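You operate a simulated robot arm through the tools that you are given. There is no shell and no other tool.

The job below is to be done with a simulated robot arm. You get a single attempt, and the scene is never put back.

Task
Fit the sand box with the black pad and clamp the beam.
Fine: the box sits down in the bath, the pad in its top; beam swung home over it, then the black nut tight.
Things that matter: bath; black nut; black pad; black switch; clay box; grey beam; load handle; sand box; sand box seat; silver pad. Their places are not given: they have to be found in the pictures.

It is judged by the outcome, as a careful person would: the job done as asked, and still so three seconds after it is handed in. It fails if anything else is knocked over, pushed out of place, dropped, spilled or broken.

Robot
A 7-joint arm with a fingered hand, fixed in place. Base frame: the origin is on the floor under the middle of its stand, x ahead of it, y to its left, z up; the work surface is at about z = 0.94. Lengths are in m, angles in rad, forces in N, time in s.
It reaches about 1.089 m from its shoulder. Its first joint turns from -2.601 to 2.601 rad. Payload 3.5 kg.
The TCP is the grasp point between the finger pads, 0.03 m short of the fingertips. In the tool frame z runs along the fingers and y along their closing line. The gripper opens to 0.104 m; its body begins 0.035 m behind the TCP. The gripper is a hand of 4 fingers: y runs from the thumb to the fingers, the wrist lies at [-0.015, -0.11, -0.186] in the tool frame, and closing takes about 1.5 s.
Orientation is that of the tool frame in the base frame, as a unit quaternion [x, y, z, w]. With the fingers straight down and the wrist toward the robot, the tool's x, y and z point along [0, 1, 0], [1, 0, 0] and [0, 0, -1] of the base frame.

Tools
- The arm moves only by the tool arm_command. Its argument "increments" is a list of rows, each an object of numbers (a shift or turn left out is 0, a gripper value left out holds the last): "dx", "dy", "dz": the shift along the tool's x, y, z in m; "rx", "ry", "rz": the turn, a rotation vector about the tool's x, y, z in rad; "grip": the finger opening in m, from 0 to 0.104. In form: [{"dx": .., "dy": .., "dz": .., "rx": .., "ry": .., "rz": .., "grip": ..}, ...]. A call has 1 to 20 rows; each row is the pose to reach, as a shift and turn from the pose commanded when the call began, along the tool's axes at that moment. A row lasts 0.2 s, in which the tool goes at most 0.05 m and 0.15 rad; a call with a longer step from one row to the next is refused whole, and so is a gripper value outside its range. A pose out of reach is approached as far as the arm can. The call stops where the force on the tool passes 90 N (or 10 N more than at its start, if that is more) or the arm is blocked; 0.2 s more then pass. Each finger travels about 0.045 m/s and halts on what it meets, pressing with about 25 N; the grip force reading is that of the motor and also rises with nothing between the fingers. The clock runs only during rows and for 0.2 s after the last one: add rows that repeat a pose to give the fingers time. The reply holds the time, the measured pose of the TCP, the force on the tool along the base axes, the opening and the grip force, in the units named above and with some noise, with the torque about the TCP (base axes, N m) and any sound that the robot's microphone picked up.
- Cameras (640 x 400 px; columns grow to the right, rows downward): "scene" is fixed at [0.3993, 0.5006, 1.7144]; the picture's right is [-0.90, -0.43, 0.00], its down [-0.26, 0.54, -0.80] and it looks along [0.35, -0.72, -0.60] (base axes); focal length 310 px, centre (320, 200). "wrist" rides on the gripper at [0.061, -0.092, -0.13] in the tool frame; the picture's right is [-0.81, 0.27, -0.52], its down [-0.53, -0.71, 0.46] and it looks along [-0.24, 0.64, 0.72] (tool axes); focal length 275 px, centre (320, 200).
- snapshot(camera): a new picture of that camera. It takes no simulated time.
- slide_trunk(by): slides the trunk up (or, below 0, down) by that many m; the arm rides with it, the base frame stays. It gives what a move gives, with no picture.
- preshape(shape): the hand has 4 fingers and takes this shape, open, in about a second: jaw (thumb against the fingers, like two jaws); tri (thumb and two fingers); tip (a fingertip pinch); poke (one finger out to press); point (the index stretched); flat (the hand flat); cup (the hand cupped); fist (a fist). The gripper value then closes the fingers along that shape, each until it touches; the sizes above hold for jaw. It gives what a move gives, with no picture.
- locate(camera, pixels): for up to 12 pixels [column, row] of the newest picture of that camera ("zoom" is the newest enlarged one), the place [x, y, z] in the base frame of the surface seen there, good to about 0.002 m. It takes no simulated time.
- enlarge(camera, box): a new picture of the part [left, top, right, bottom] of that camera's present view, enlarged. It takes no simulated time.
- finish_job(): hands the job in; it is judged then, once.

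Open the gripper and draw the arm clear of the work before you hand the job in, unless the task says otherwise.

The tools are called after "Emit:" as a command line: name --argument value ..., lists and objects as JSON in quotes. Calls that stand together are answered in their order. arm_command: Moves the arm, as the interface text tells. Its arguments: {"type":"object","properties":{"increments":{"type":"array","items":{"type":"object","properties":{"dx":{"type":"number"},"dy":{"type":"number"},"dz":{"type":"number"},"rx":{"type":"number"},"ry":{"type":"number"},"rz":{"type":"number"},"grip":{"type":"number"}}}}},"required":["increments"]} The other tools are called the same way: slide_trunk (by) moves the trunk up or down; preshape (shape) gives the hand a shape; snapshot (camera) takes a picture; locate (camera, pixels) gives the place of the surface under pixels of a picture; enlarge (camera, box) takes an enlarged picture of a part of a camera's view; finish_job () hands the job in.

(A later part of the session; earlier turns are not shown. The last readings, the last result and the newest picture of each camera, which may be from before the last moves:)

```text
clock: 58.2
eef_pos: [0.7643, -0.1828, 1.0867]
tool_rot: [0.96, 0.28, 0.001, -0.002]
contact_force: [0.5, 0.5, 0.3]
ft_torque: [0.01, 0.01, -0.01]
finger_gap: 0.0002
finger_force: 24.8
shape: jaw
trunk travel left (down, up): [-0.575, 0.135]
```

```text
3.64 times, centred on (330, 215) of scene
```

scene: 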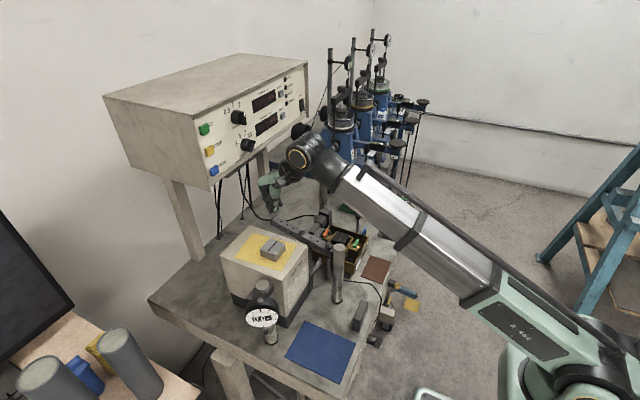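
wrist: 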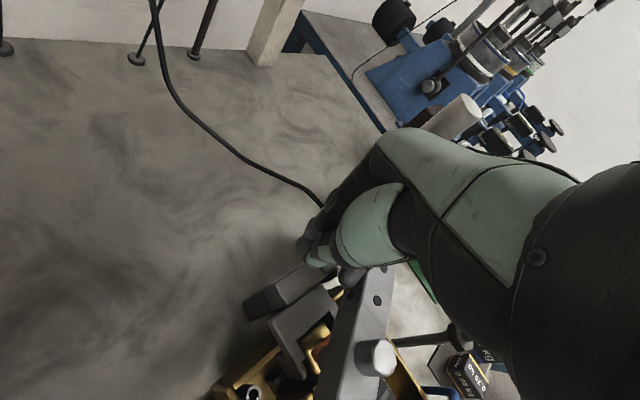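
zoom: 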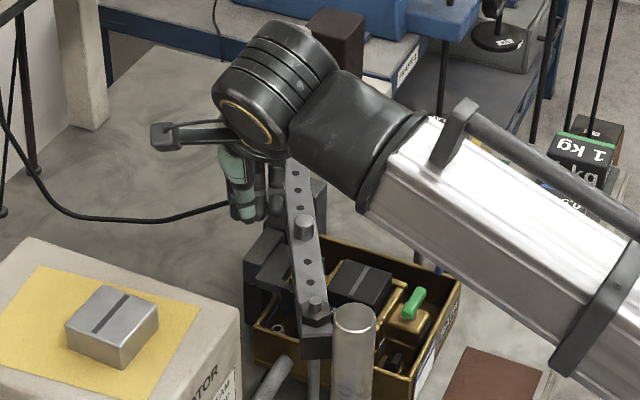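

Still no resistance; beam is now over the bath at about -57 degrees. I continue another 0.4 rad and then check clearance to the nut.

Emit:
arm_command --increments '[{"dx": -0.0076, "dy": 0.002, "rz": 0.05}, {"dx": -0.0152, "dy": 0.0036, "rz": 0.1}, {"dx": -0.0229, "dy": 0.0047, "rz": 0.15}, {"dx": -0.0307, "dy": 0.0055, "rz": 0.2}, {"dx": -0.0385, "dy": 0.0059, "rz": 0.25}, {"dx": -0.0462, "dy": 0.006, "rz": 0.3}, {"dx": -0.054, "dy": 0.0056, "rz": 0.35}, {"dx": -0.0618, "dy": 0.0049, "rz": 0.4}]'

Emit:
snapshot --camera "wrist"

Emit:
enlarge --camera "scene" --box '[280, 170, 410, 270]'

```text
clock: 60.0
eef_pos: [0.7146, -0.2204, 1.0865]
tool_rot: [0.996, 0.084, 0.0, -0.001]
contact_force: [0.4, 0.2, 0.4]
ft_torque: [-0.02, -0.01, 0.03]
finger_gap: 0.0
finger_force: 24.6
shape: jaw
trunk travel left (down, up): [-0.575, 0.135]
```

```text
taken
```

wrist: 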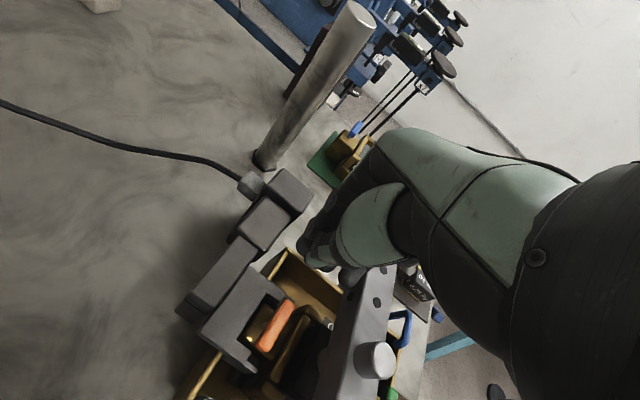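

```text
4.00 times, centred on (345, 220) of scene
```

zoom: 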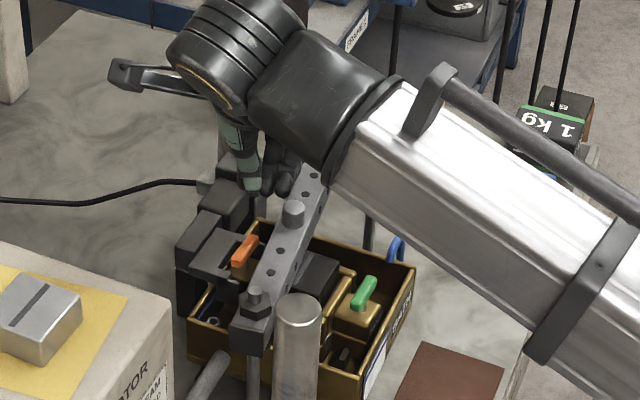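

Beam passed over the pin without touching and is about 10 degrees from home. I continue in small steps, watching the force for the stop at the stud.

Emit:
arm_command --increments '[{"dx": -0.0038, "dy": 0.001, "rz": 0.025}, {"dx": -0.0076, "dy": 0.002, "rz": 0.05}, {"dx": -0.0114, "dy": 0.0028, "rz": 0.07}, {"dx": -0.0152, "dy": 0.0036, "rz": 0.08}, {"dx": -0.018, "dy": 0.004, "rz": 0.08}]'

Emit:
snapshot --camera "wrist"

```text
clock: 61.2
eef_pos: [0.698, -0.2265, 1.0872]
tool_rot: [0.999, 0.044, 0.0, -0.002]
contact_force: [0.3, -0.3, 0.3]
ft_torque: [-0.03, 0.0, 0.02]
finger_gap: 0.0001
finger_force: 25.2
shape: jaw
trunk travel left (down, up): [-0.575, 0.135]
```

```text
taken
```

wrist: 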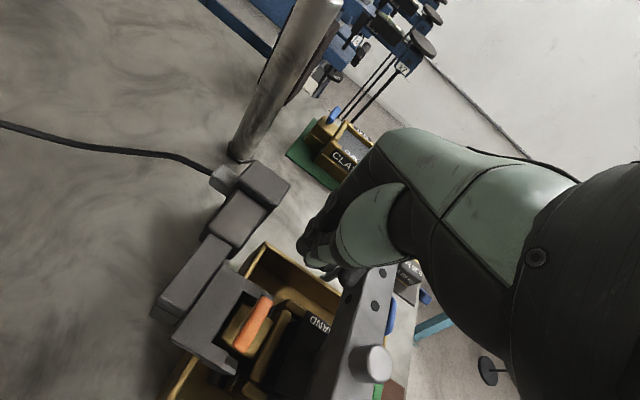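

No stop yet; I push the remaining few millimetres in 2 mm steps and read the force.

Emit:
arm_command --increments '[{"dx": -0.002, "rz": 0.01}, {"dx": -0.004, "rz": 0.02}, {"dx": -0.006, "rz": 0.03}, {"dx": -0.008, "rz": 0.04}]'

Emit:
enlarge --camera "scene" --box '[290, 170, 410, 270]'

```text
clock: 62.2
eef_pos: [0.6932, -0.2285, 1.0852]
tool_rot: [1.0, 0.026, 0.0, -0.003]
contact_force: [30.5, -0.8, 11.0]
ft_torque: [-0.13, 0.11, 0.28]
finger_gap: 0.0001
finger_force: 24.7
shape: jaw
trunk travel left (down, up): [-0.575, 0.135]
```

```text
4.00 times, centred on (350, 220) of scene
```

zoom: 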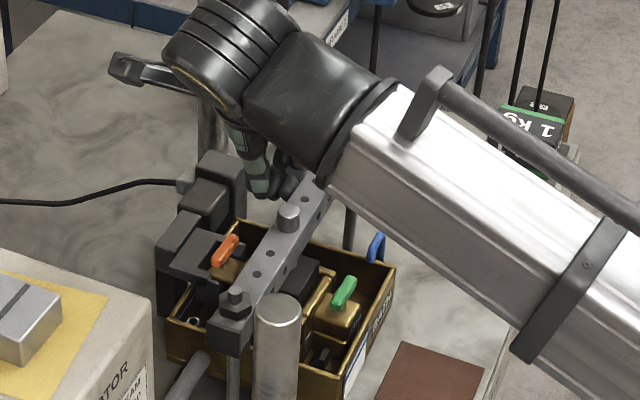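

The force jumped to 30 N: the beam met its stop. I check the beam's actual line and its relation to the stud and nut.

Emit:
snapshot --camera "wrist"

Emit:
locate --camera "wrist" --pixels '[[378, 280], [375, 305], [345, 300], [372, 362], [395, 275], [340, 330], [355, 320], [385, 290], [330, 370]]'

Emit:
enlarge --camera "scene" --box '[320, 190, 400, 260]'

Emit:
locate --camera "zoom" --pixels '[[310, 80], [315, 100], [190, 175], [250, 130], [120, 280], [115, 305], [150, 250], [165, 235], [345, 130], [290, 210], [330, 70], [280, 120]]'

```text
taken
```

wrist: 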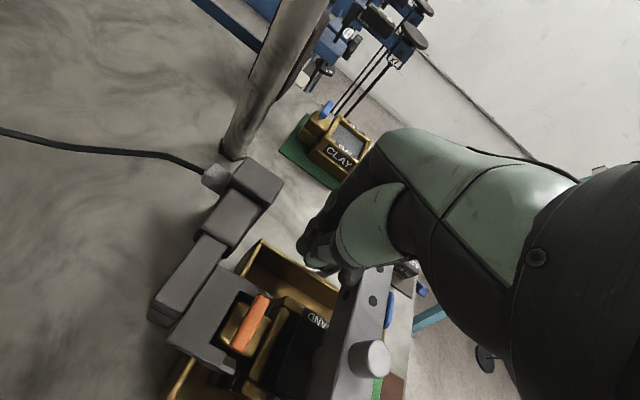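

```text
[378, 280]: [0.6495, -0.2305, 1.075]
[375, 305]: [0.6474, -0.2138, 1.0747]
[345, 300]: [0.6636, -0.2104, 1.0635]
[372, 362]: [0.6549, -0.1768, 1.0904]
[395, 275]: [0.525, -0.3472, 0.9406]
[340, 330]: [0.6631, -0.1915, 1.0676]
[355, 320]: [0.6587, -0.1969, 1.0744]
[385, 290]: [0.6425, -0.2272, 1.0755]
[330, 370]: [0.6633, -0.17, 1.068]
```

```text
5.71 times, centred on (360, 225) of scene
```

zoom: 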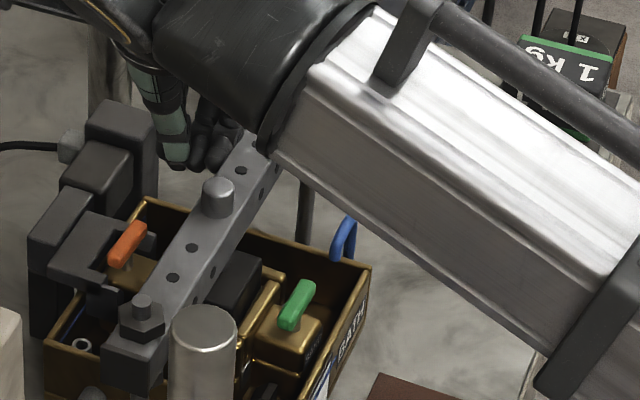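

```text
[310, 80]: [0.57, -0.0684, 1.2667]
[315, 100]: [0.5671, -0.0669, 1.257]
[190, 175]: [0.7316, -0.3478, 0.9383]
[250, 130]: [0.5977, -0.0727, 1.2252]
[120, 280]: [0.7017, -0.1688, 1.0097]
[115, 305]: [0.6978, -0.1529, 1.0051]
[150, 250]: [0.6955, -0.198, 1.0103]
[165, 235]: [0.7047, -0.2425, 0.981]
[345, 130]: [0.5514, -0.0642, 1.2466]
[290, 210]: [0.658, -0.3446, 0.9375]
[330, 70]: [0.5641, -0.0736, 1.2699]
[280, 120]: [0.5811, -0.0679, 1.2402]
```

The beam's outer face runs straight at x = 0.663 for y -0.17 to -0.21, i.e. the beam lies square over the box and rests against the stud. I back the probe off and rise to inspect.

Emit:
arm_command --increments '[{"dx": 0.008}, {"dx": 0.02}, {"dx": 0.02, "dz": -0.03}, {"dx": 0.02, "dz": -0.07}, {"dx": 0.0, "dz": -0.11}, {"dx": -0.03, "dz": -0.15}, {"dx": -0.06, "dz": -0.17}, {"dx": -0.09, "dz": -0.17}]'

Emit:
snapshot --camera "scene"

Emit:
snapshot --camera "wrist"

```text
clock: 64.0
eef_pos: [0.6002, -0.2317, 1.255]
tool_rot: [1.0, 0.024, -0.001, -0.002]
contact_force: [0.2, 0.0, -0.5]
ft_torque: [0.0, 0.01, 0.01]
finger_gap: 0.0
finger_force: 24.9
shape: jaw
trunk travel left (down, up): [-0.575, 0.135]
```

```text
taken
```

scene: 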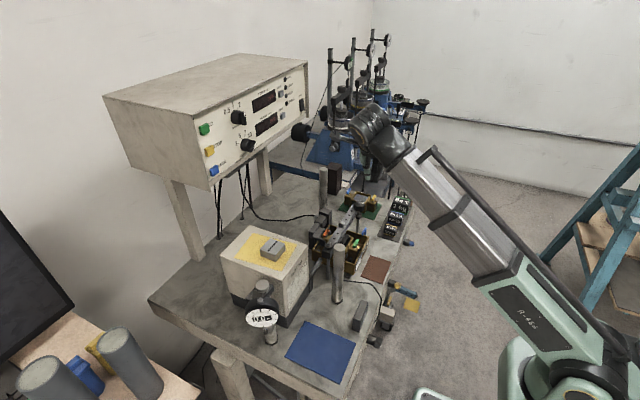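

```text
taken
```

wrist: 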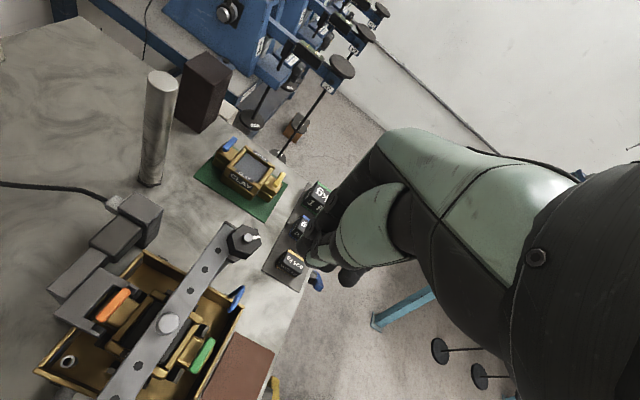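

Now the beam and nut are in plain view; I zoom in on the nut (243,240) and beam end and measure.

Emit:
enlarge --camera "wrist" --box '[180, 205, 290, 275]'

Emit:
locate --camera "zoom" --pixels '[[400, 195], [430, 200], [290, 170], [330, 140], [455, 235], [370, 235], [360, 290], [230, 140], [300, 220], [265, 110], [190, 260], [420, 280]]'

Emit:
enlarge --camera "scene" --box '[320, 180, 390, 240]'

Emit:
locate --camera "zoom" --pixels '[[340, 130], [310, 150], [370, 150], [340, 180], [325, 190], [380, 180], [360, 200], [270, 200], [300, 230], [345, 215], [355, 230], [395, 120]]'

```text
5.71 times, centred on (235, 240) of wrist
```

zoom: 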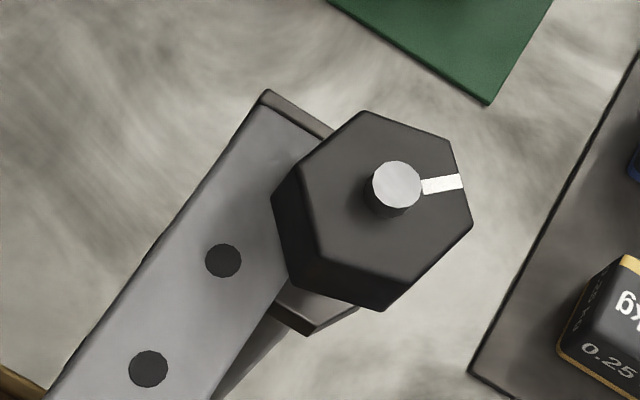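

```text
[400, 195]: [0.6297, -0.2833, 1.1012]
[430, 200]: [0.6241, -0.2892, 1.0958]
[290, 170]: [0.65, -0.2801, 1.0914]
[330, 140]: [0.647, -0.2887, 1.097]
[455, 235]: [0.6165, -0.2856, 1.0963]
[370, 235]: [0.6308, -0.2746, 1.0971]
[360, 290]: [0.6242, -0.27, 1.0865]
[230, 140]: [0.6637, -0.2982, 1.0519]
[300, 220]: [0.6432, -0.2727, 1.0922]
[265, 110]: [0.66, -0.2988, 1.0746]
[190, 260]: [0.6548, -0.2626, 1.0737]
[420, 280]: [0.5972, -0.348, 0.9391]
```

```text
6.67 times, centred on (355, 210) of scene
```

zoom: 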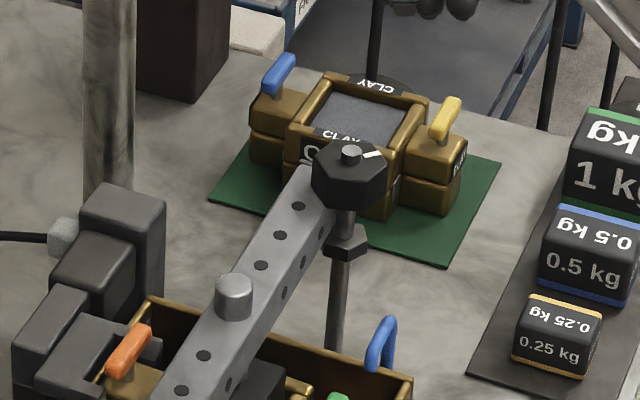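

```text
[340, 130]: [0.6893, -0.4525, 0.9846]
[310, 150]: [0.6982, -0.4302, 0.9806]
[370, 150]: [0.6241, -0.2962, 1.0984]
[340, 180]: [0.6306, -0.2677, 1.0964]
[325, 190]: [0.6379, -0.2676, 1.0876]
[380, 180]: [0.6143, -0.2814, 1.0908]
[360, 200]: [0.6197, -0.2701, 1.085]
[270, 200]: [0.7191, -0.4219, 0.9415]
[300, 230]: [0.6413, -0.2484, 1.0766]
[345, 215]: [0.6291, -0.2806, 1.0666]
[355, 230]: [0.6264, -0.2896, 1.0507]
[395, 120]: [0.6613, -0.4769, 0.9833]
```

The beam lies under the nut's edge and against the stud; nut (hex, ~0.035 across, z 1.080-1.0965) is centred at (0.630, -0.2833) with its white mark pointing about -135 degrees, so flats face -15 and 165 degrees. I move above the nut, opening the hand and turning so the closing line is along -15 degrees.

Emit:
arm_command --increments '[{"dx": 0.003, "dy": 0.0059, "dz": 0.004, "rz": -0.14, "grip": 0.02}, {"dx": 0.0061, "dy": 0.0118, "dz": 0.01, "rz": -0.28, "grip": 0.04}, {"dx": 0.0091, "dy": 0.0176, "dz": 0.02, "rz": -0.42, "grip": 0.06}, {"dx": 0.0121, "dy": 0.0235, "dz": 0.03, "rz": -0.56, "grip": 0.075}, {"dx": 0.0152, "dy": 0.0294, "dz": 0.04, "rz": -0.7}, {"dx": 0.0182, "dy": 0.0353, "dz": 0.05, "rz": -0.84}, {"dx": 0.0212, "dy": 0.0411, "dz": 0.06, "rz": -0.98}, {"dx": 0.0243, "dy": 0.047, "dz": 0.07, "rz": -1.12}, {"dx": 0.0273, "dy": 0.0529, "dz": 0.075, "rz": -1.261}, {"dx": 0.0273, "dy": 0.0529, "dz": 0.075, "rz": -1.261}]'

Emit:
snapshot --camera "scene"

Emit:
snapshot --camera "wrist"

```text
clock: 66.2
eef_pos: [0.6313, -0.2838, 1.1818]
tool_rot: [0.792, 0.61, 0.001, -0.001]
contact_force: [-0.2, 0.1, 0.9]
ft_torque: [0.01, -0.01, -0.01]
finger_gap: 0.0748
finger_force: 0.1
shape: jaw
trunk travel left (down, up): [-0.575, 0.135]
```

```text
taken
```

scene: 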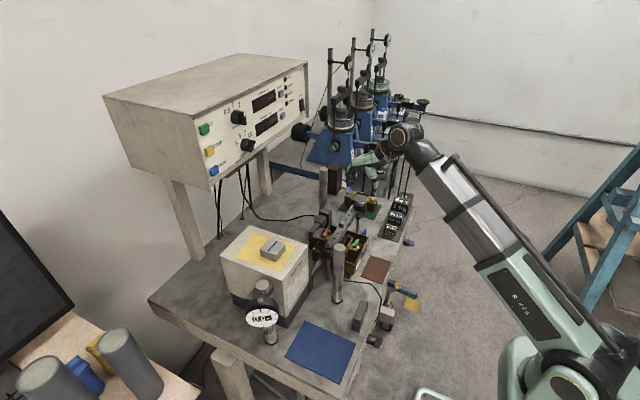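

```text
taken
```

wrist: 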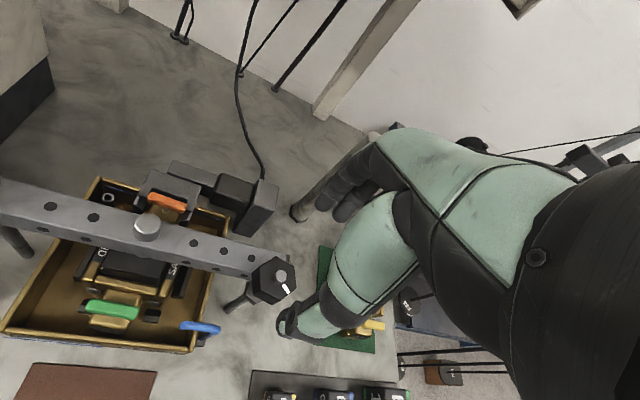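

The closing line is at -15 degrees. I zoom on the nut to measure its corners, mark and height precisely.

Emit:
enlarge --camera "wrist" --box '[225, 240, 321, 320]'

Emit:
locate --camera "zoom" --pixels '[[330, 195], [400, 260], [410, 275], [335, 110], [430, 145], [455, 260], [370, 345], [255, 310], [210, 200], [230, 155], [300, 330], [195, 215]]'

```text
5.00 times, centred on (273, 280) of wrist
```

zoom: 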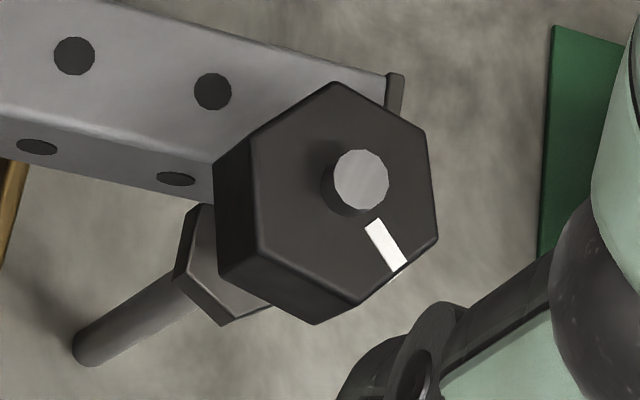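

```text
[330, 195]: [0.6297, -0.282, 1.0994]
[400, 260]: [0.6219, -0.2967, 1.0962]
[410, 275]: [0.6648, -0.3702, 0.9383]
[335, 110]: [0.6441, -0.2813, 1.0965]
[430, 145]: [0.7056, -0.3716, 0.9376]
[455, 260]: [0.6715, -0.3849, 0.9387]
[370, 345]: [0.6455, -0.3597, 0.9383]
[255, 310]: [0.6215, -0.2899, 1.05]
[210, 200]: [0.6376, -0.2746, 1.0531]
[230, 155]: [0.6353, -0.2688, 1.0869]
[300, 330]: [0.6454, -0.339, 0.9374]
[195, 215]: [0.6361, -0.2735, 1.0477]
```

Hex corners are at 15, -45 and -105 degrees (flats at -15 degrees, 0.032 across) around (0.6315, -0.284), right under the TCP. I lower to TCP z about 1.109 so the tips reach just above the beam top.

Emit:
arm_command --increments '[{"dz": 0.02, "grip": 0.075}, {"dz": 0.04}, {"dz": 0.058}, {"dz": 0.068}, {"dz": 0.0728}, {"dz": 0.0728}]'

Emit:
enlarge --camera "wrist" --box '[200, 180, 400, 340]'

Emit:
enlarge --camera "scene" --box '[320, 150, 430, 250]'

```text
clock: 67.6
eef_pos: [0.6307, -0.2854, 1.1092]
tool_rot: [0.793, 0.61, 0.001, -0.002]
contact_force: [0.7, -0.1, -0.2]
ft_torque: [-0.02, 0.01, -0.01]
finger_gap: 0.0747
finger_force: 0.1
shape: jaw
trunk travel left (down, up): [-0.575, 0.135]
```

```text
2.50 times, centred on (300, 260) of wrist
```

zoom: 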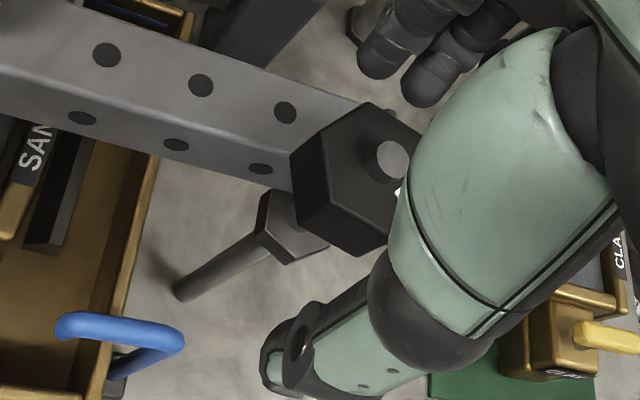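

```text
4.00 times, centred on (375, 200) of scene
```

zoom: 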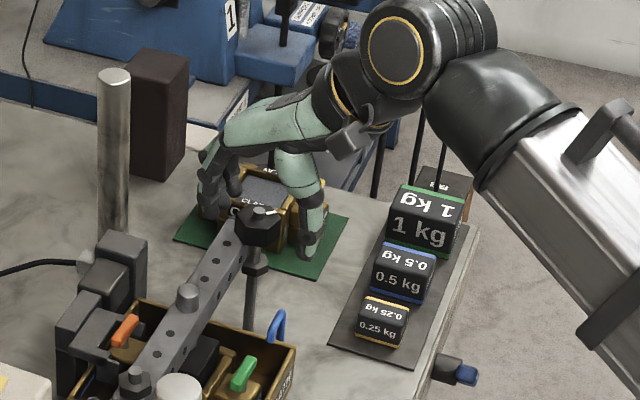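

The nut lies between thumb and fingers. I close on its flats.

Emit:
arm_command --increments '[{"grip": 0.055}, {"grip": 0.04}, {"grip": 0.03}, {"grip": 0.02}, {"grip": 0.015}, {"grip": 0.015}, {"grip": 0.015}, {"grip": 0.015}]'

Emit:
enlarge --camera "wrist" --box '[200, 180, 400, 340]'

```text
clock: 69.4
eef_pos: [0.6288, -0.2845, 1.1082]
tool_rot: [0.793, 0.609, 0.0, -0.001]
contact_force: [-1.8, -0.8, -0.9]
ft_torque: [-0.01, 0.02, 0.01]
finger_gap: 0.028
finger_force: 25.0
shape: jaw
trunk travel left (down, up): [-0.575, 0.135]
```

```text
2.50 times, centred on (300, 260) of wrist
```

zoom: 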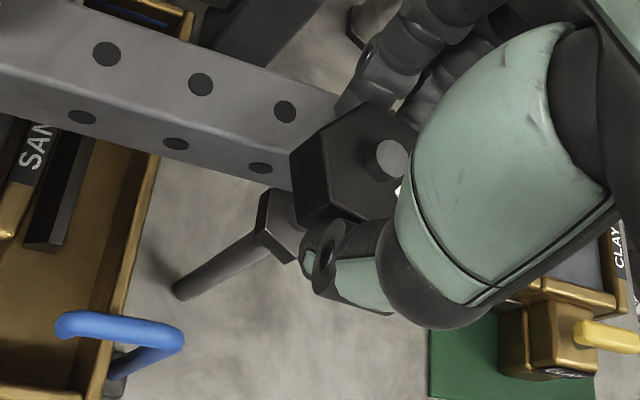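

Gripped on the flats (gap 0.028). I turn clockwise (rz positive) by about 0.5 rad first and check torque and sound.

Emit:
arm_command --increments '[{"rz": 0.1}, {"rz": 0.2}, {"rz": 0.3}, {"rz": 0.4}, {"rz": 0.5}, {"rz": 0.5}]'

Emit:
enlarge --camera "wrist" --box '[200, 180, 400, 340]'

Emit:
enlarge --camera "scene" --box '[320, 170, 400, 240]'

```text
clock: 70.8
eef_pos: [0.6308, -0.2848, 1.1078]
tool_rot: [0.919, 0.394, 0.001, -0.003]
contact_force: [0.1, 3.4, 5.4]
ft_torque: [0.02, -0.16, 0.07]
finger_gap: 0.0277
finger_force: 25.1
shape: jaw
trunk travel left (down, up): [-0.575, 0.135]
```

```text
2.50 times, centred on (300, 260) of wrist
```

zoom: 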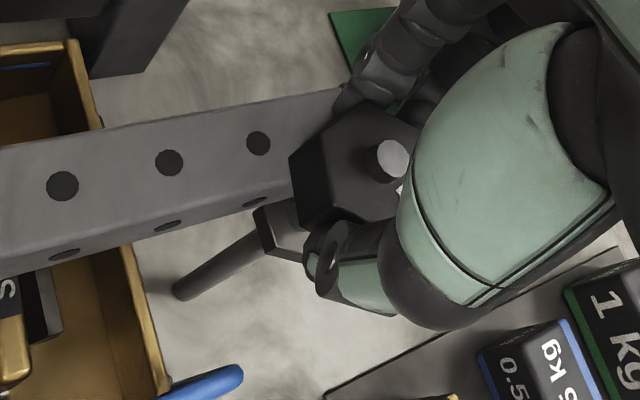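

```text
5.71 times, centred on (360, 205) of scene
```

zoom: 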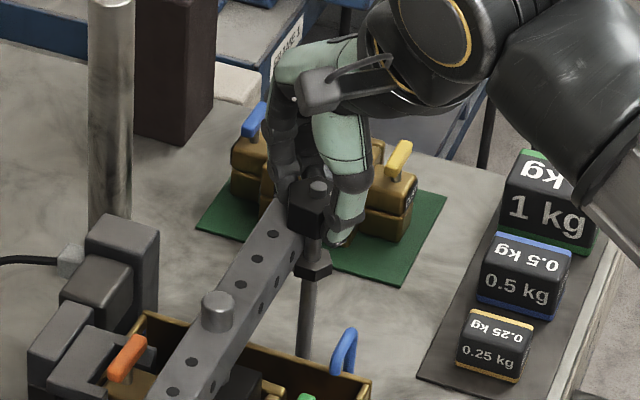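

The nut turns with the hand and there is little resistance. I continue clockwise another 0.85 rad.

Emit:
arm_command --increments '[{"rz": 0.1}, {"rz": 0.2}, {"rz": 0.3}, {"rz": 0.4}, {"rz": 0.5}, {"rz": 0.6}, {"rz": 0.7}, {"rz": 0.8}, {"rz": 0.85}, {"rz": 0.85}]'

Emit:
enlarge --camera "wrist" --box '[200, 180, 400, 340]'

Emit:
snapshot --camera "scene"

```text
clock: 73.0
eef_pos: [0.6315, -0.2827, 1.1086]
tool_rot: [1.0, -0.02, -0.001, -0.002]
contact_force: [5.9, 3.7, -2.5]
ft_torque: [0.08, -0.15, 0.05]
finger_gap: 0.0273
finger_force: 25.4
shape: jaw
trunk travel left (down, up): [-0.575, 0.135]
```

```text
2.50 times, centred on (300, 260) of wrist
```

zoom: 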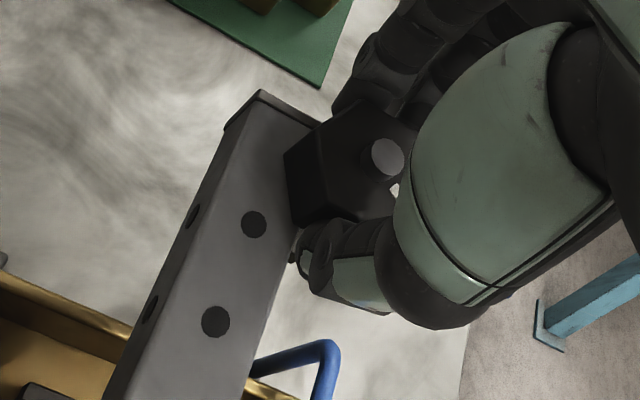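

```text
taken
```

scene: 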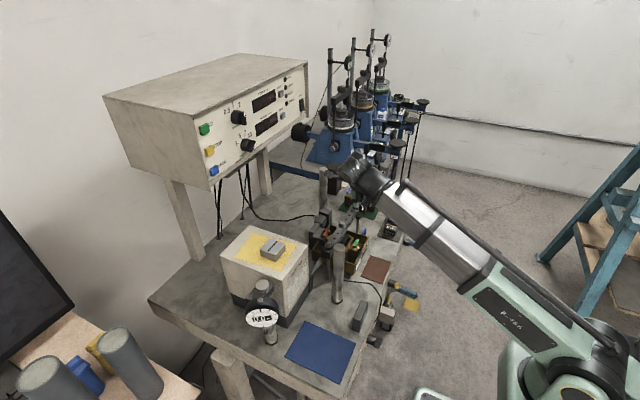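

Stroke reached rz about 1.61 with no limit reported. I try extending the stroke another 0.5 rad.

Emit:
arm_command --increments '[{"rz": 0.1}, {"rz": 0.2}, {"rz": 0.3}, {"rz": 0.4}, {"rz": 0.5}, {"rz": 0.5}]'

Emit:
enlarge --camera "wrist" --box '[200, 180, 400, 340]'

```text
clock: 74.4
eef_pos: [0.6312, -0.2838, 1.1078]
tool_rot: [0.964, -0.267, -0.002, -0.001]
contact_force: [14.3, 3.7, 3.5]
ft_torque: [0.14, -0.38, 0.21]
finger_gap: 0.0265
finger_force: 24.9
shape: jaw
trunk travel left (down, up): [-0.575, 0.135]
```

```text
2.50 times, centred on (300, 260) of wrist
```

zoom: 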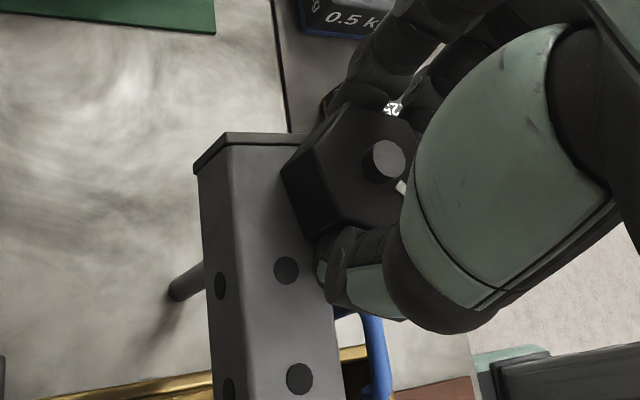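

The stroke now totals about 1.85 rad and the torque is rising (0.21 N·m). I measure the nut's height and mark to see how far it has come down.

Emit:
locate --camera "zoom" --pixels '[[335, 140], [330, 190], [350, 205], [310, 200], [388, 160], [400, 188], [280, 200], [250, 250], [300, 160], [360, 110], [345, 230], [395, 210]]'

Emit:
enlarge --camera "scene" --box '[320, 170, 400, 240]'

Emit:
locate --camera "zoom" --pixels '[[315, 190], [300, 200], [320, 215], [310, 225], [300, 230], [330, 225], [310, 245], [270, 235], [255, 270], [215, 300], [330, 190], [290, 215]]'

```text
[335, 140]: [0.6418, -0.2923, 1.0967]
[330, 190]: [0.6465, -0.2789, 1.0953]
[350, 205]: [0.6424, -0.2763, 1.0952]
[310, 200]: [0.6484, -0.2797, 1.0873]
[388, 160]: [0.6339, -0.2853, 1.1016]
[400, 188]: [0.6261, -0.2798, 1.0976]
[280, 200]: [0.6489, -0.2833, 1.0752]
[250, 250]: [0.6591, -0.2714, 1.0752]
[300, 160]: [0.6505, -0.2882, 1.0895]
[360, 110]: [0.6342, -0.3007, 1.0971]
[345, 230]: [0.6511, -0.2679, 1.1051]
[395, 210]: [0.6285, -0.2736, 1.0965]
```

```text
5.71 times, centred on (360, 205) of scene
```

zoom: 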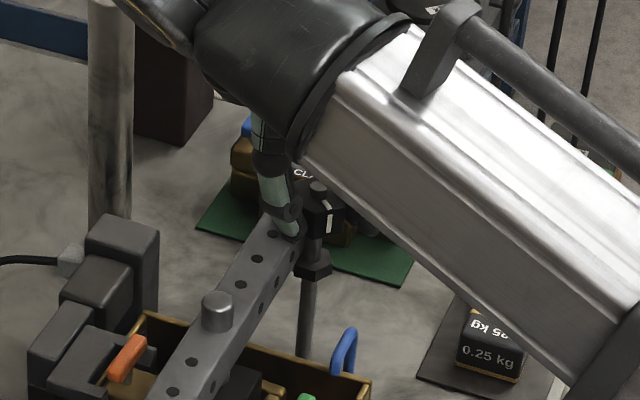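

```text
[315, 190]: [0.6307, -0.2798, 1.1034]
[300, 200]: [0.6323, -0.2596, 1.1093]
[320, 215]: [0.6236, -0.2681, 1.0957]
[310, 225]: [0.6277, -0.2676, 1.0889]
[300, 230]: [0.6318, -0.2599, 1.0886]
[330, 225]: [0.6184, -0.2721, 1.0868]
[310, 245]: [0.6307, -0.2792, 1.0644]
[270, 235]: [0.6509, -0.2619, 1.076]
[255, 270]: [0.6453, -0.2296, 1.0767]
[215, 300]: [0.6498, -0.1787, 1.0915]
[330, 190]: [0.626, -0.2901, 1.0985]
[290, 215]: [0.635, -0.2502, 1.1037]
```

Nut height hasn't visibly changed yet (fine pitch). I open, rise 40 mm, and look at the nut's real orientation before re-gripping.

Emit:
arm_command --increments '[{"grip": 0.035}, {"grip": 0.05}, {"grip": 0.06}, {"grip": 0.07}, {"grip": 0.07}, {"dz": -0.02}, {"dz": -0.05}, {"dz": -0.05}]'

Emit:
enlarge --camera "wrist" --box '[200, 200, 360, 320]'

Emit:
enlarge --camera "scene" --box '[320, 170, 400, 240]'

```text
clock: 76.2
eef_pos: [0.6278, -0.2869, 1.1574]
tool_rot: [0.964, -0.265, 0.002, -0.001]
contact_force: [-0.2, -0.2, 0.0]
ft_torque: [-0.01, 0.0, -0.02]
finger_gap: 0.0696
finger_force: 0.0
shape: jaw
trunk travel left (down, up): [-0.575, 0.135]
```

```text
3.33 times, centred on (280, 260) of wrist
```

zoom: 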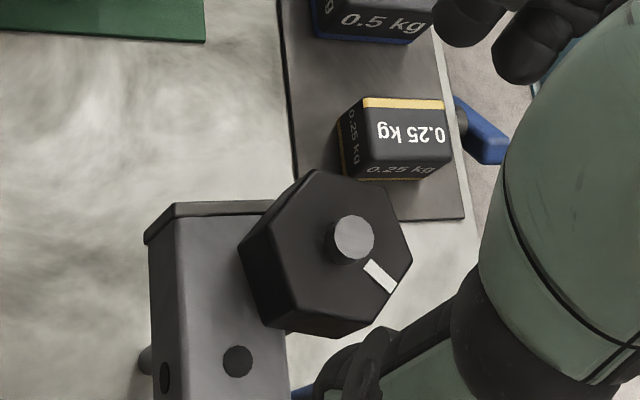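

```text
5.71 times, centred on (360, 205) of scene
```

zoom: 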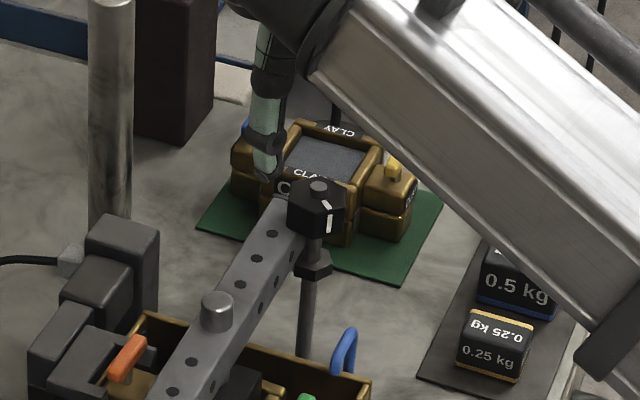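

By projection the nut's mark moved from -135 to about 132 degrees (roughly 92 degrees clockwise). I zoom close on nut vs beam to see whether a gap remains beneath it.

Emit:
enlarge --camera "scene" --box '[340, 195, 372, 220]'

Emit:
locate --camera "zoom" --pixels '[[330, 140], [290, 200], [370, 220], [390, 170], [320, 250], [280, 230], [320, 280], [260, 300], [330, 330], [400, 240], [230, 250], [310, 190]]'

Emit:
enlarge --camera "wrist" --box '[240, 240, 320, 310]'

Emit:
locate --camera "zoom" --pixels '[[230, 160], [240, 210], [260, 250], [290, 280], [200, 170], [210, 260], [250, 330], [310, 310], [190, 130], [330, 100], [440, 100], [330, 230]]'

```text
16.00 times, centred on (356, 208) of scene
```

zoom: 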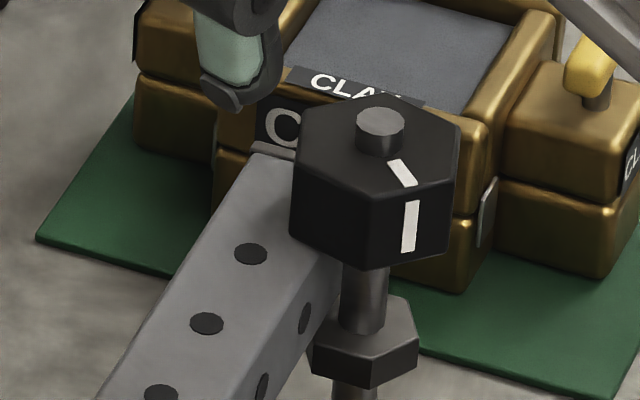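

```text
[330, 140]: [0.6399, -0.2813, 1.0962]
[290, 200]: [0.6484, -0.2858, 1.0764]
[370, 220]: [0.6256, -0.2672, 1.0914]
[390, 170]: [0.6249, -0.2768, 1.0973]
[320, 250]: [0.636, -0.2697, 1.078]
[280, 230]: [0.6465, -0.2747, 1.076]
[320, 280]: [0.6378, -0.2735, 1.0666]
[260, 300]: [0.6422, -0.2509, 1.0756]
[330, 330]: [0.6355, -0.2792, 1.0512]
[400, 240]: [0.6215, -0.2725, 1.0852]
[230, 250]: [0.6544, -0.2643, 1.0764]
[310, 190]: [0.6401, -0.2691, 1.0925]
```

```text
5.71 times, centred on (280, 275) of wrist
```

zoom: 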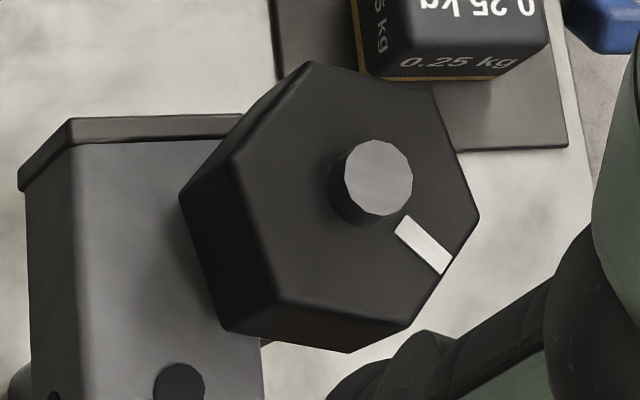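

```text
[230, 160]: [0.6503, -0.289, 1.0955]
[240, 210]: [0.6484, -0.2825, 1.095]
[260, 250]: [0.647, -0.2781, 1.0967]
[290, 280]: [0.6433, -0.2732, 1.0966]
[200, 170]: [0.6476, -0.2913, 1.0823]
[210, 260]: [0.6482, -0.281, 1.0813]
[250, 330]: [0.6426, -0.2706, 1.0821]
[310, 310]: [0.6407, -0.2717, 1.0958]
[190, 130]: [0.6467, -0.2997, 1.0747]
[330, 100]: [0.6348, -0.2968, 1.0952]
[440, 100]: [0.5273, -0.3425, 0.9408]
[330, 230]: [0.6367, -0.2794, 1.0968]
```

A small gap remains, so more turns are needed. I re-centre on the nut, turn back to rz about -0.22 (aligned with the nut's flats at 12.6 degrees), staying 50 mm above.

Emit:
arm_command --increments '[{"dx": 0.0002, "dy": -0.0004, "rz": -0.145}, {"dx": 0.0004, "dy": -0.0008, "rz": -0.29}, {"dx": 0.0006, "dy": -0.0012, "rz": -0.435}, {"dx": 0.0008, "dy": -0.0016, "rz": -0.58}, {"dx": 0.001, "dy": -0.002, "rz": -0.725}, {"dx": 0.0012, "dy": -0.0025, "rz": -0.87}, {"dx": 0.0015, "dy": -0.0037, "rz": -1.015}, {"dx": 0.0015, "dy": -0.0037, "rz": -1.16}, {"dx": 0.0015, "dy": -0.0037, "rz": -1.305}, {"dx": 0.0015, "dy": -0.0037, "rz": -1.45}, {"dx": 0.0015, "dy": -0.0037, "rz": -1.595}, {"dx": 0.0015, "dy": -0.0037, "rz": -1.74}, {"dx": 0.0015, "dy": -0.0037, "rz": -1.885}, {"dx": 0.0015, "dy": -0.0037, "rz": -2.03}, {"dx": 0.0015, "dy": -0.0037, "rz": -2.175}, {"dx": 0.0015, "dy": -0.0037, "rz": -2.32}, {"dx": 0.0015, "dy": -0.0037, "rz": -2.327}]'

Emit:
enlarge --camera "wrist" --box '[200, 200, 360, 320]'

```text
clock: 79.8
eef_pos: [0.6323, -0.2812, 1.1583]
tool_rot: [0.626, 0.78, 0.001, -0.003]
contact_force: [-0.9, 1.1, 0.0]
ft_torque: [-0.01, 0.0, -0.01]
finger_gap: 0.0697
finger_force: 0.2
shape: jaw
trunk travel left (down, up): [-0.575, 0.135]
```

```text
3.33 times, centred on (280, 260) of wrist
```

zoom: 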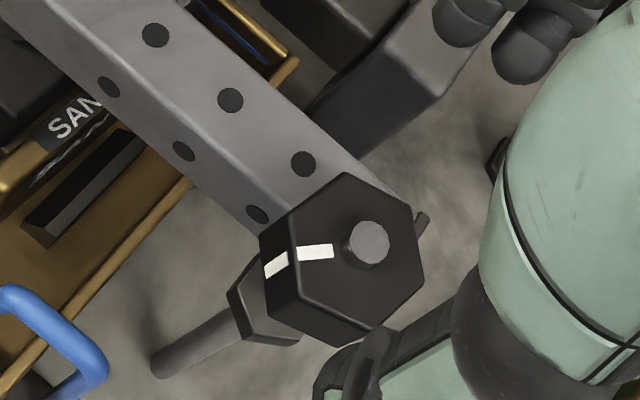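

The stud is 3 mm off the tool axis in this view; I correct (dx -0.003, dy -0.0027), lower 50 mm, and close on the flats.

Emit:
arm_command --increments '[{"dx": -0.003, "dy": -0.0027, "dz": 0.015}, {"dx": -0.003, "dy": -0.0027, "dz": 0.032}, {"dx": -0.003, "dy": -0.0027, "dz": 0.045}, {"dx": -0.003, "dy": -0.0027, "dz": 0.0505}, {"dx": -0.003, "dy": -0.0027, "dz": 0.0505, "grip": 0.055}, {"dx": -0.003, "dy": -0.0027, "dz": 0.0505, "grip": 0.04}, {"dx": -0.003, "dy": -0.0027, "dz": 0.0505, "grip": 0.025}, {"dx": -0.003, "dy": -0.0027, "dz": 0.0505, "grip": 0.015}, {"dx": -0.003, "dy": -0.0027, "dz": 0.0505, "grip": 0.015}, {"dx": -0.003, "dy": -0.0027, "dz": 0.0505, "grip": 0.015}, {"dx": -0.003, "dy": -0.0027, "dz": 0.0505, "grip": 0.015}]'

Emit:
enlarge --camera "wrist" --box '[200, 180, 400, 340]'

```text
clock: 82.2
eef_pos: [0.6296, -0.2834, 1.1063]
tool_rot: [0.627, 0.779, 0.002, -0.002]
contact_force: [-3.5, 0.0, -5.0]
ft_torque: [0.02, -0.05, -0.03]
finger_gap: 0.0393
finger_force: 25.0
shape: jaw
trunk travel left (down, up): [-0.575, 0.135]
```

```text
2.50 times, centred on (300, 260) of wrist
```

zoom: 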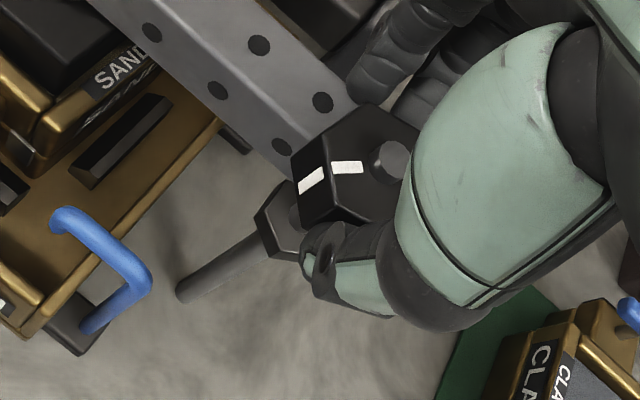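

The gap stopped at 0.039, not 0.028: the fingertips probably rub the beam top at this slightly lower height. I open, rise about 3.5 mm, and close again.

Emit:
arm_command --increments '[{"grip": 0.05}, {"grip": 0.06}, {"dz": -0.002, "grip": 0.065}, {"dz": -0.0035}, {"dz": -0.0035, "grip": 0.05}, {"dz": -0.0035, "grip": 0.035}, {"dz": -0.0035, "grip": 0.02}, {"dz": -0.0035, "grip": 0.015}, {"dz": -0.0035, "grip": 0.015}, {"dz": -0.0035, "grip": 0.015}, {"dz": -0.0035, "grip": 0.015}]'

Emit:
enlarge --camera "wrist" --box '[200, 180, 400, 340]'

```text
clock: 84.6
eef_pos: [0.6289, -0.285, 1.11]
tool_rot: [0.627, 0.779, 0.001, -0.003]
contact_force: [-0.8, -0.4, -1.9]
ft_torque: [-0.04, -0.03, 0.0]
finger_gap: 0.028
finger_force: 24.9
shape: jaw
trunk travel left (down, up): [-0.575, 0.135]
```

```text
2.50 times, centred on (300, 260) of wrist
```

zoom: 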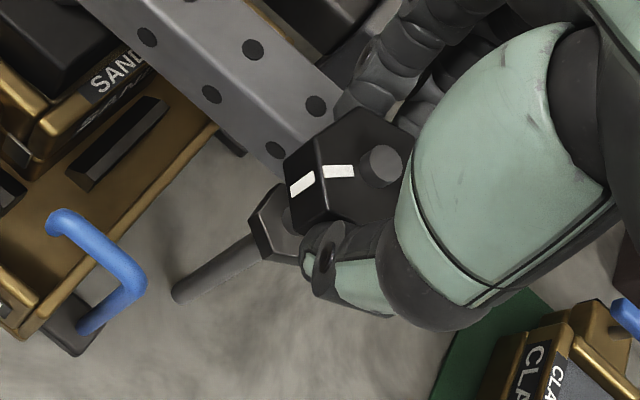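

Now gripping the flats properly (0.028). I turn clockwise 1.2 rad.

Emit:
arm_command --increments '[{"rz": 0.12}, {"rz": 0.24}, {"rz": 0.36}, {"rz": 0.48}, {"rz": 0.6}, {"rz": 0.72}, {"rz": 0.84}, {"rz": 0.96}, {"rz": 1.08}, {"rz": 1.2}, {"rz": 1.2}]'

Emit:
enlarge --camera "wrist" --box '[200, 180, 400, 340]'

```text
clock: 87.0
eef_pos: [0.6365, -0.2796, 1.1101]
tool_rot: [0.957, 0.29, 0.002, -0.003]
contact_force: [27.4, 27.5, -4.3]
ft_torque: [0.6, -1.03, 1.17]
finger_gap: 0.0232
finger_force: 25.2
shape: jaw
trunk travel left (down, up): [-0.575, 0.135]
```

```text
2.50 times, centred on (300, 260) of wrist
```

zoom: 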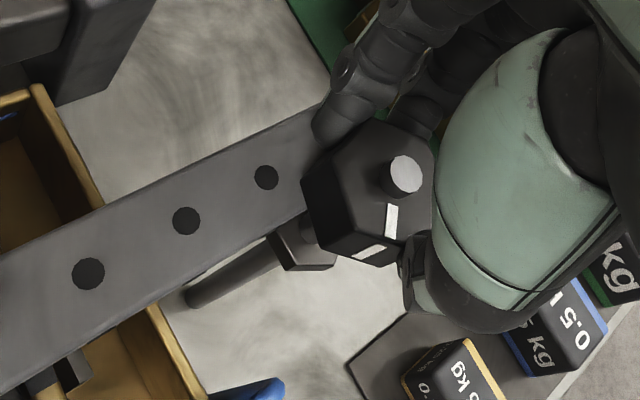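

Torque rose to 1.17 N·m while the nut's mark stayed at about 134 degrees: the nut itself no longer turns, the hand just slipped round it. I release, rise and re-measure.

Emit:
arm_command --increments '[{"grip": 0.035}, {"grip": 0.05}, {"grip": 0.065}, {"grip": 0.07}, {"grip": 0.07}, {"dz": -0.02}, {"dz": -0.05}, {"dz": -0.05}]'

Emit:
enlarge --camera "wrist" --box '[200, 180, 360, 300]'

Emit:
enlarge --camera "scene" --box '[340, 195, 372, 220]'

```text
clock: 88.8
eef_pos: [0.6301, -0.2844, 1.1589]
tool_rot: [0.957, 0.289, 0.0, -0.002]
contact_force: [-0.2, 0.4, 0.5]
ft_torque: [0.0, -0.03, 0.03]
finger_gap: 0.0694
finger_force: 0.1
shape: jaw
trunk travel left (down, up): [-0.575, 0.135]
```

```text
3.33 times, centred on (280, 240) of wrist
```

zoom: 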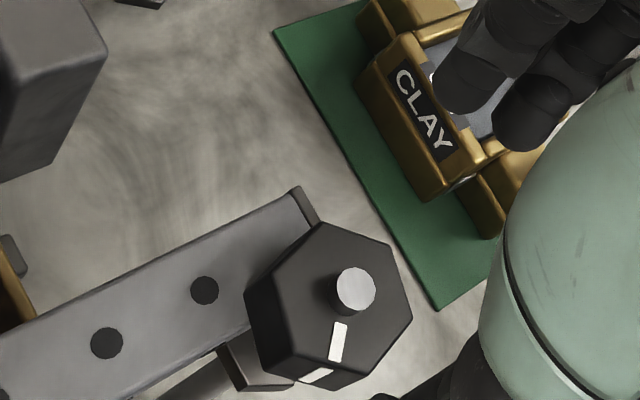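

```text
16.00 times, centred on (356, 208) of scene
```

zoom: 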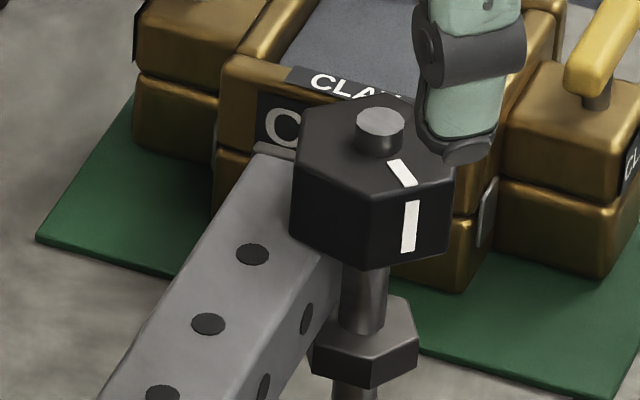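

The mark now points to +135 degrees versus -135 originally: exactly a quarter-turn clockwise, and it held against 1.17 N·m, so the nut is at its tight stop. I rise and inspect the whole assembly.

Emit:
arm_command --increments '[{"dz": -0.03}, {"dz": -0.06, "rz": 0.1}, {"dz": -0.09, "rz": 0.2}, {"dz": -0.1, "rz": 0.3}, {"dz": -0.1, "rz": 0.4}, {"dx": -0.02, "dz": -0.1, "rz": 0.5}, {"dx": -0.03, "dz": -0.1, "rz": 0.55}]'

Emit:
snapshot --camera "wrist"

Emit:
enlarge --camera "scene" --box '[300, 180, 400, 280]'

```text
clock: 90.4
eef_pos: [0.6053, -0.3022, 1.2608]
tool_rot: [1.0, 0.019, 0.0, -0.001]
contact_force: [1.1, -0.1, 0.0]
ft_torque: [0.0, 0.04, 0.01]
finger_gap: 0.0697
finger_force: 0.0
shape: jaw
trunk travel left (down, up): [-0.575, 0.135]
```

```text
taken
```

wrist: 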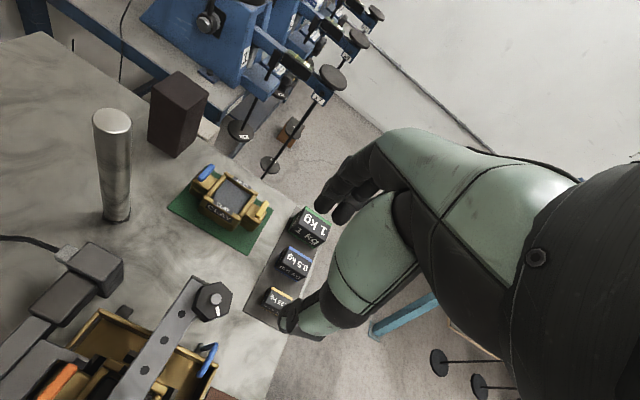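

```text
4.00 times, centred on (350, 230) of scene
```

zoom: 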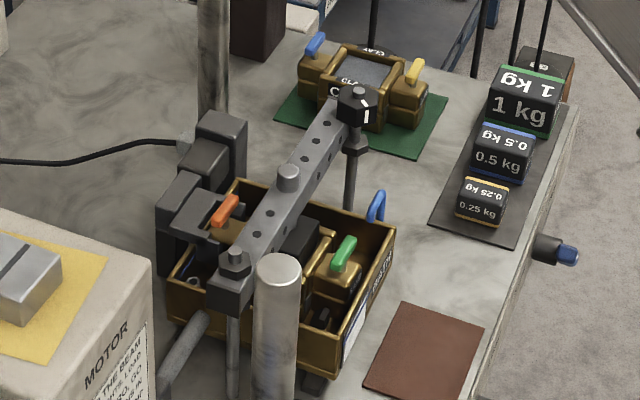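

All looks in place. I verify the beam line (holes, boss, pivot) and its distance to the stud numerically.

Emit:
enlarge --camera "scene" --box '[328, 190, 376, 250]'

Emit:
locate --camera "zoom" --pixels '[[335, 95], [305, 130], [270, 165], [228, 275], [200, 315], [170, 345], [245, 195], [345, 60], [375, 40], [300, 90], [340, 130], [260, 290]]'

Emit:
enlarge --camera "wrist" --box '[100, 260, 260, 400]'

Emit:
locate --camera "zoom" --pixels '[[340, 125], [290, 175], [235, 235], [310, 60], [355, 105], [270, 90], [400, 100], [430, 115], [375, 160], [330, 180], [200, 330], [240, 100]]'

```text
6.67 times, centred on (352, 220) of scene
```

zoom: 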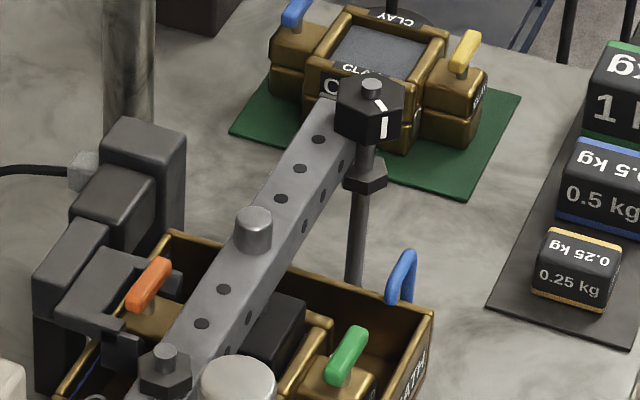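

```text
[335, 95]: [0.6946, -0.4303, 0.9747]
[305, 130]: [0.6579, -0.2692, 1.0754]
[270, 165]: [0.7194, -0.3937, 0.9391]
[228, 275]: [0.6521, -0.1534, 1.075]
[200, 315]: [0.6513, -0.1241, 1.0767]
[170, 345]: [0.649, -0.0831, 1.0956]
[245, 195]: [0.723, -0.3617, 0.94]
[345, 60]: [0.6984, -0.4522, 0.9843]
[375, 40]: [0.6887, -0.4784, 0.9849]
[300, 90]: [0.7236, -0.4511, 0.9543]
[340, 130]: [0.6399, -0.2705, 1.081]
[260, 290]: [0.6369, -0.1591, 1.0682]
```

```text
2.86 times, centred on (180, 330) of wrist
```

zoom: 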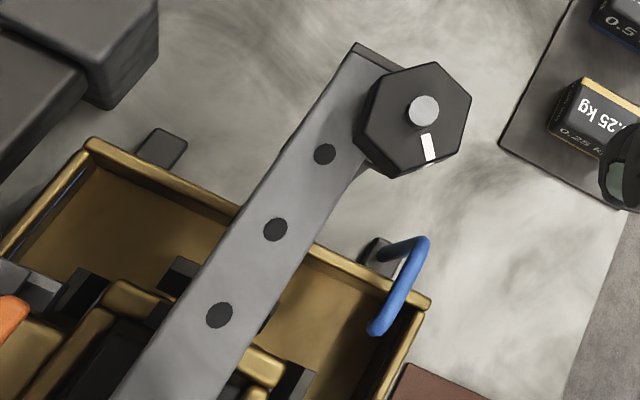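

```text
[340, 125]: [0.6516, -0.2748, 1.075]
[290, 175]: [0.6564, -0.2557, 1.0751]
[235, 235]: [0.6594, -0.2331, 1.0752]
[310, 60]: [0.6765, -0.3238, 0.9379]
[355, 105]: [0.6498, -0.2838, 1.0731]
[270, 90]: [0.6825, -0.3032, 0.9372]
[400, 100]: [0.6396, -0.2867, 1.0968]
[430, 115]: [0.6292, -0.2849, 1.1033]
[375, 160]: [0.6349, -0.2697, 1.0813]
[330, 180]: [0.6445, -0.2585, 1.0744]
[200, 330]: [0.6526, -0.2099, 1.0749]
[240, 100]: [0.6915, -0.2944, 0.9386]
```

I locate the hole centres exactly: (325,154), (275,230), (219,316) and both beam edges.

Emit:
locate --camera "zoom" --pixels '[[325, 154], [275, 230], [219, 316], [352, 48], [250, 205], [325, 215], [345, 180], [265, 290], [424, 108], [395, 65], [362, 130], [180, 390]]'

```text
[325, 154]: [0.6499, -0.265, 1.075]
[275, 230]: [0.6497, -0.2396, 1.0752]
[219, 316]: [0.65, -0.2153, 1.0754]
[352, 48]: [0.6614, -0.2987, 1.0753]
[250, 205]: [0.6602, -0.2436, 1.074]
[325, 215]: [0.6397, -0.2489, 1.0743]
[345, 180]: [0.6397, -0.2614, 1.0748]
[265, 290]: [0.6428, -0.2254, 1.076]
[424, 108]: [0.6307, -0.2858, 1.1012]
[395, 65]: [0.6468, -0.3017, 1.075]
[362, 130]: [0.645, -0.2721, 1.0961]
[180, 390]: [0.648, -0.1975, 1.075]
```

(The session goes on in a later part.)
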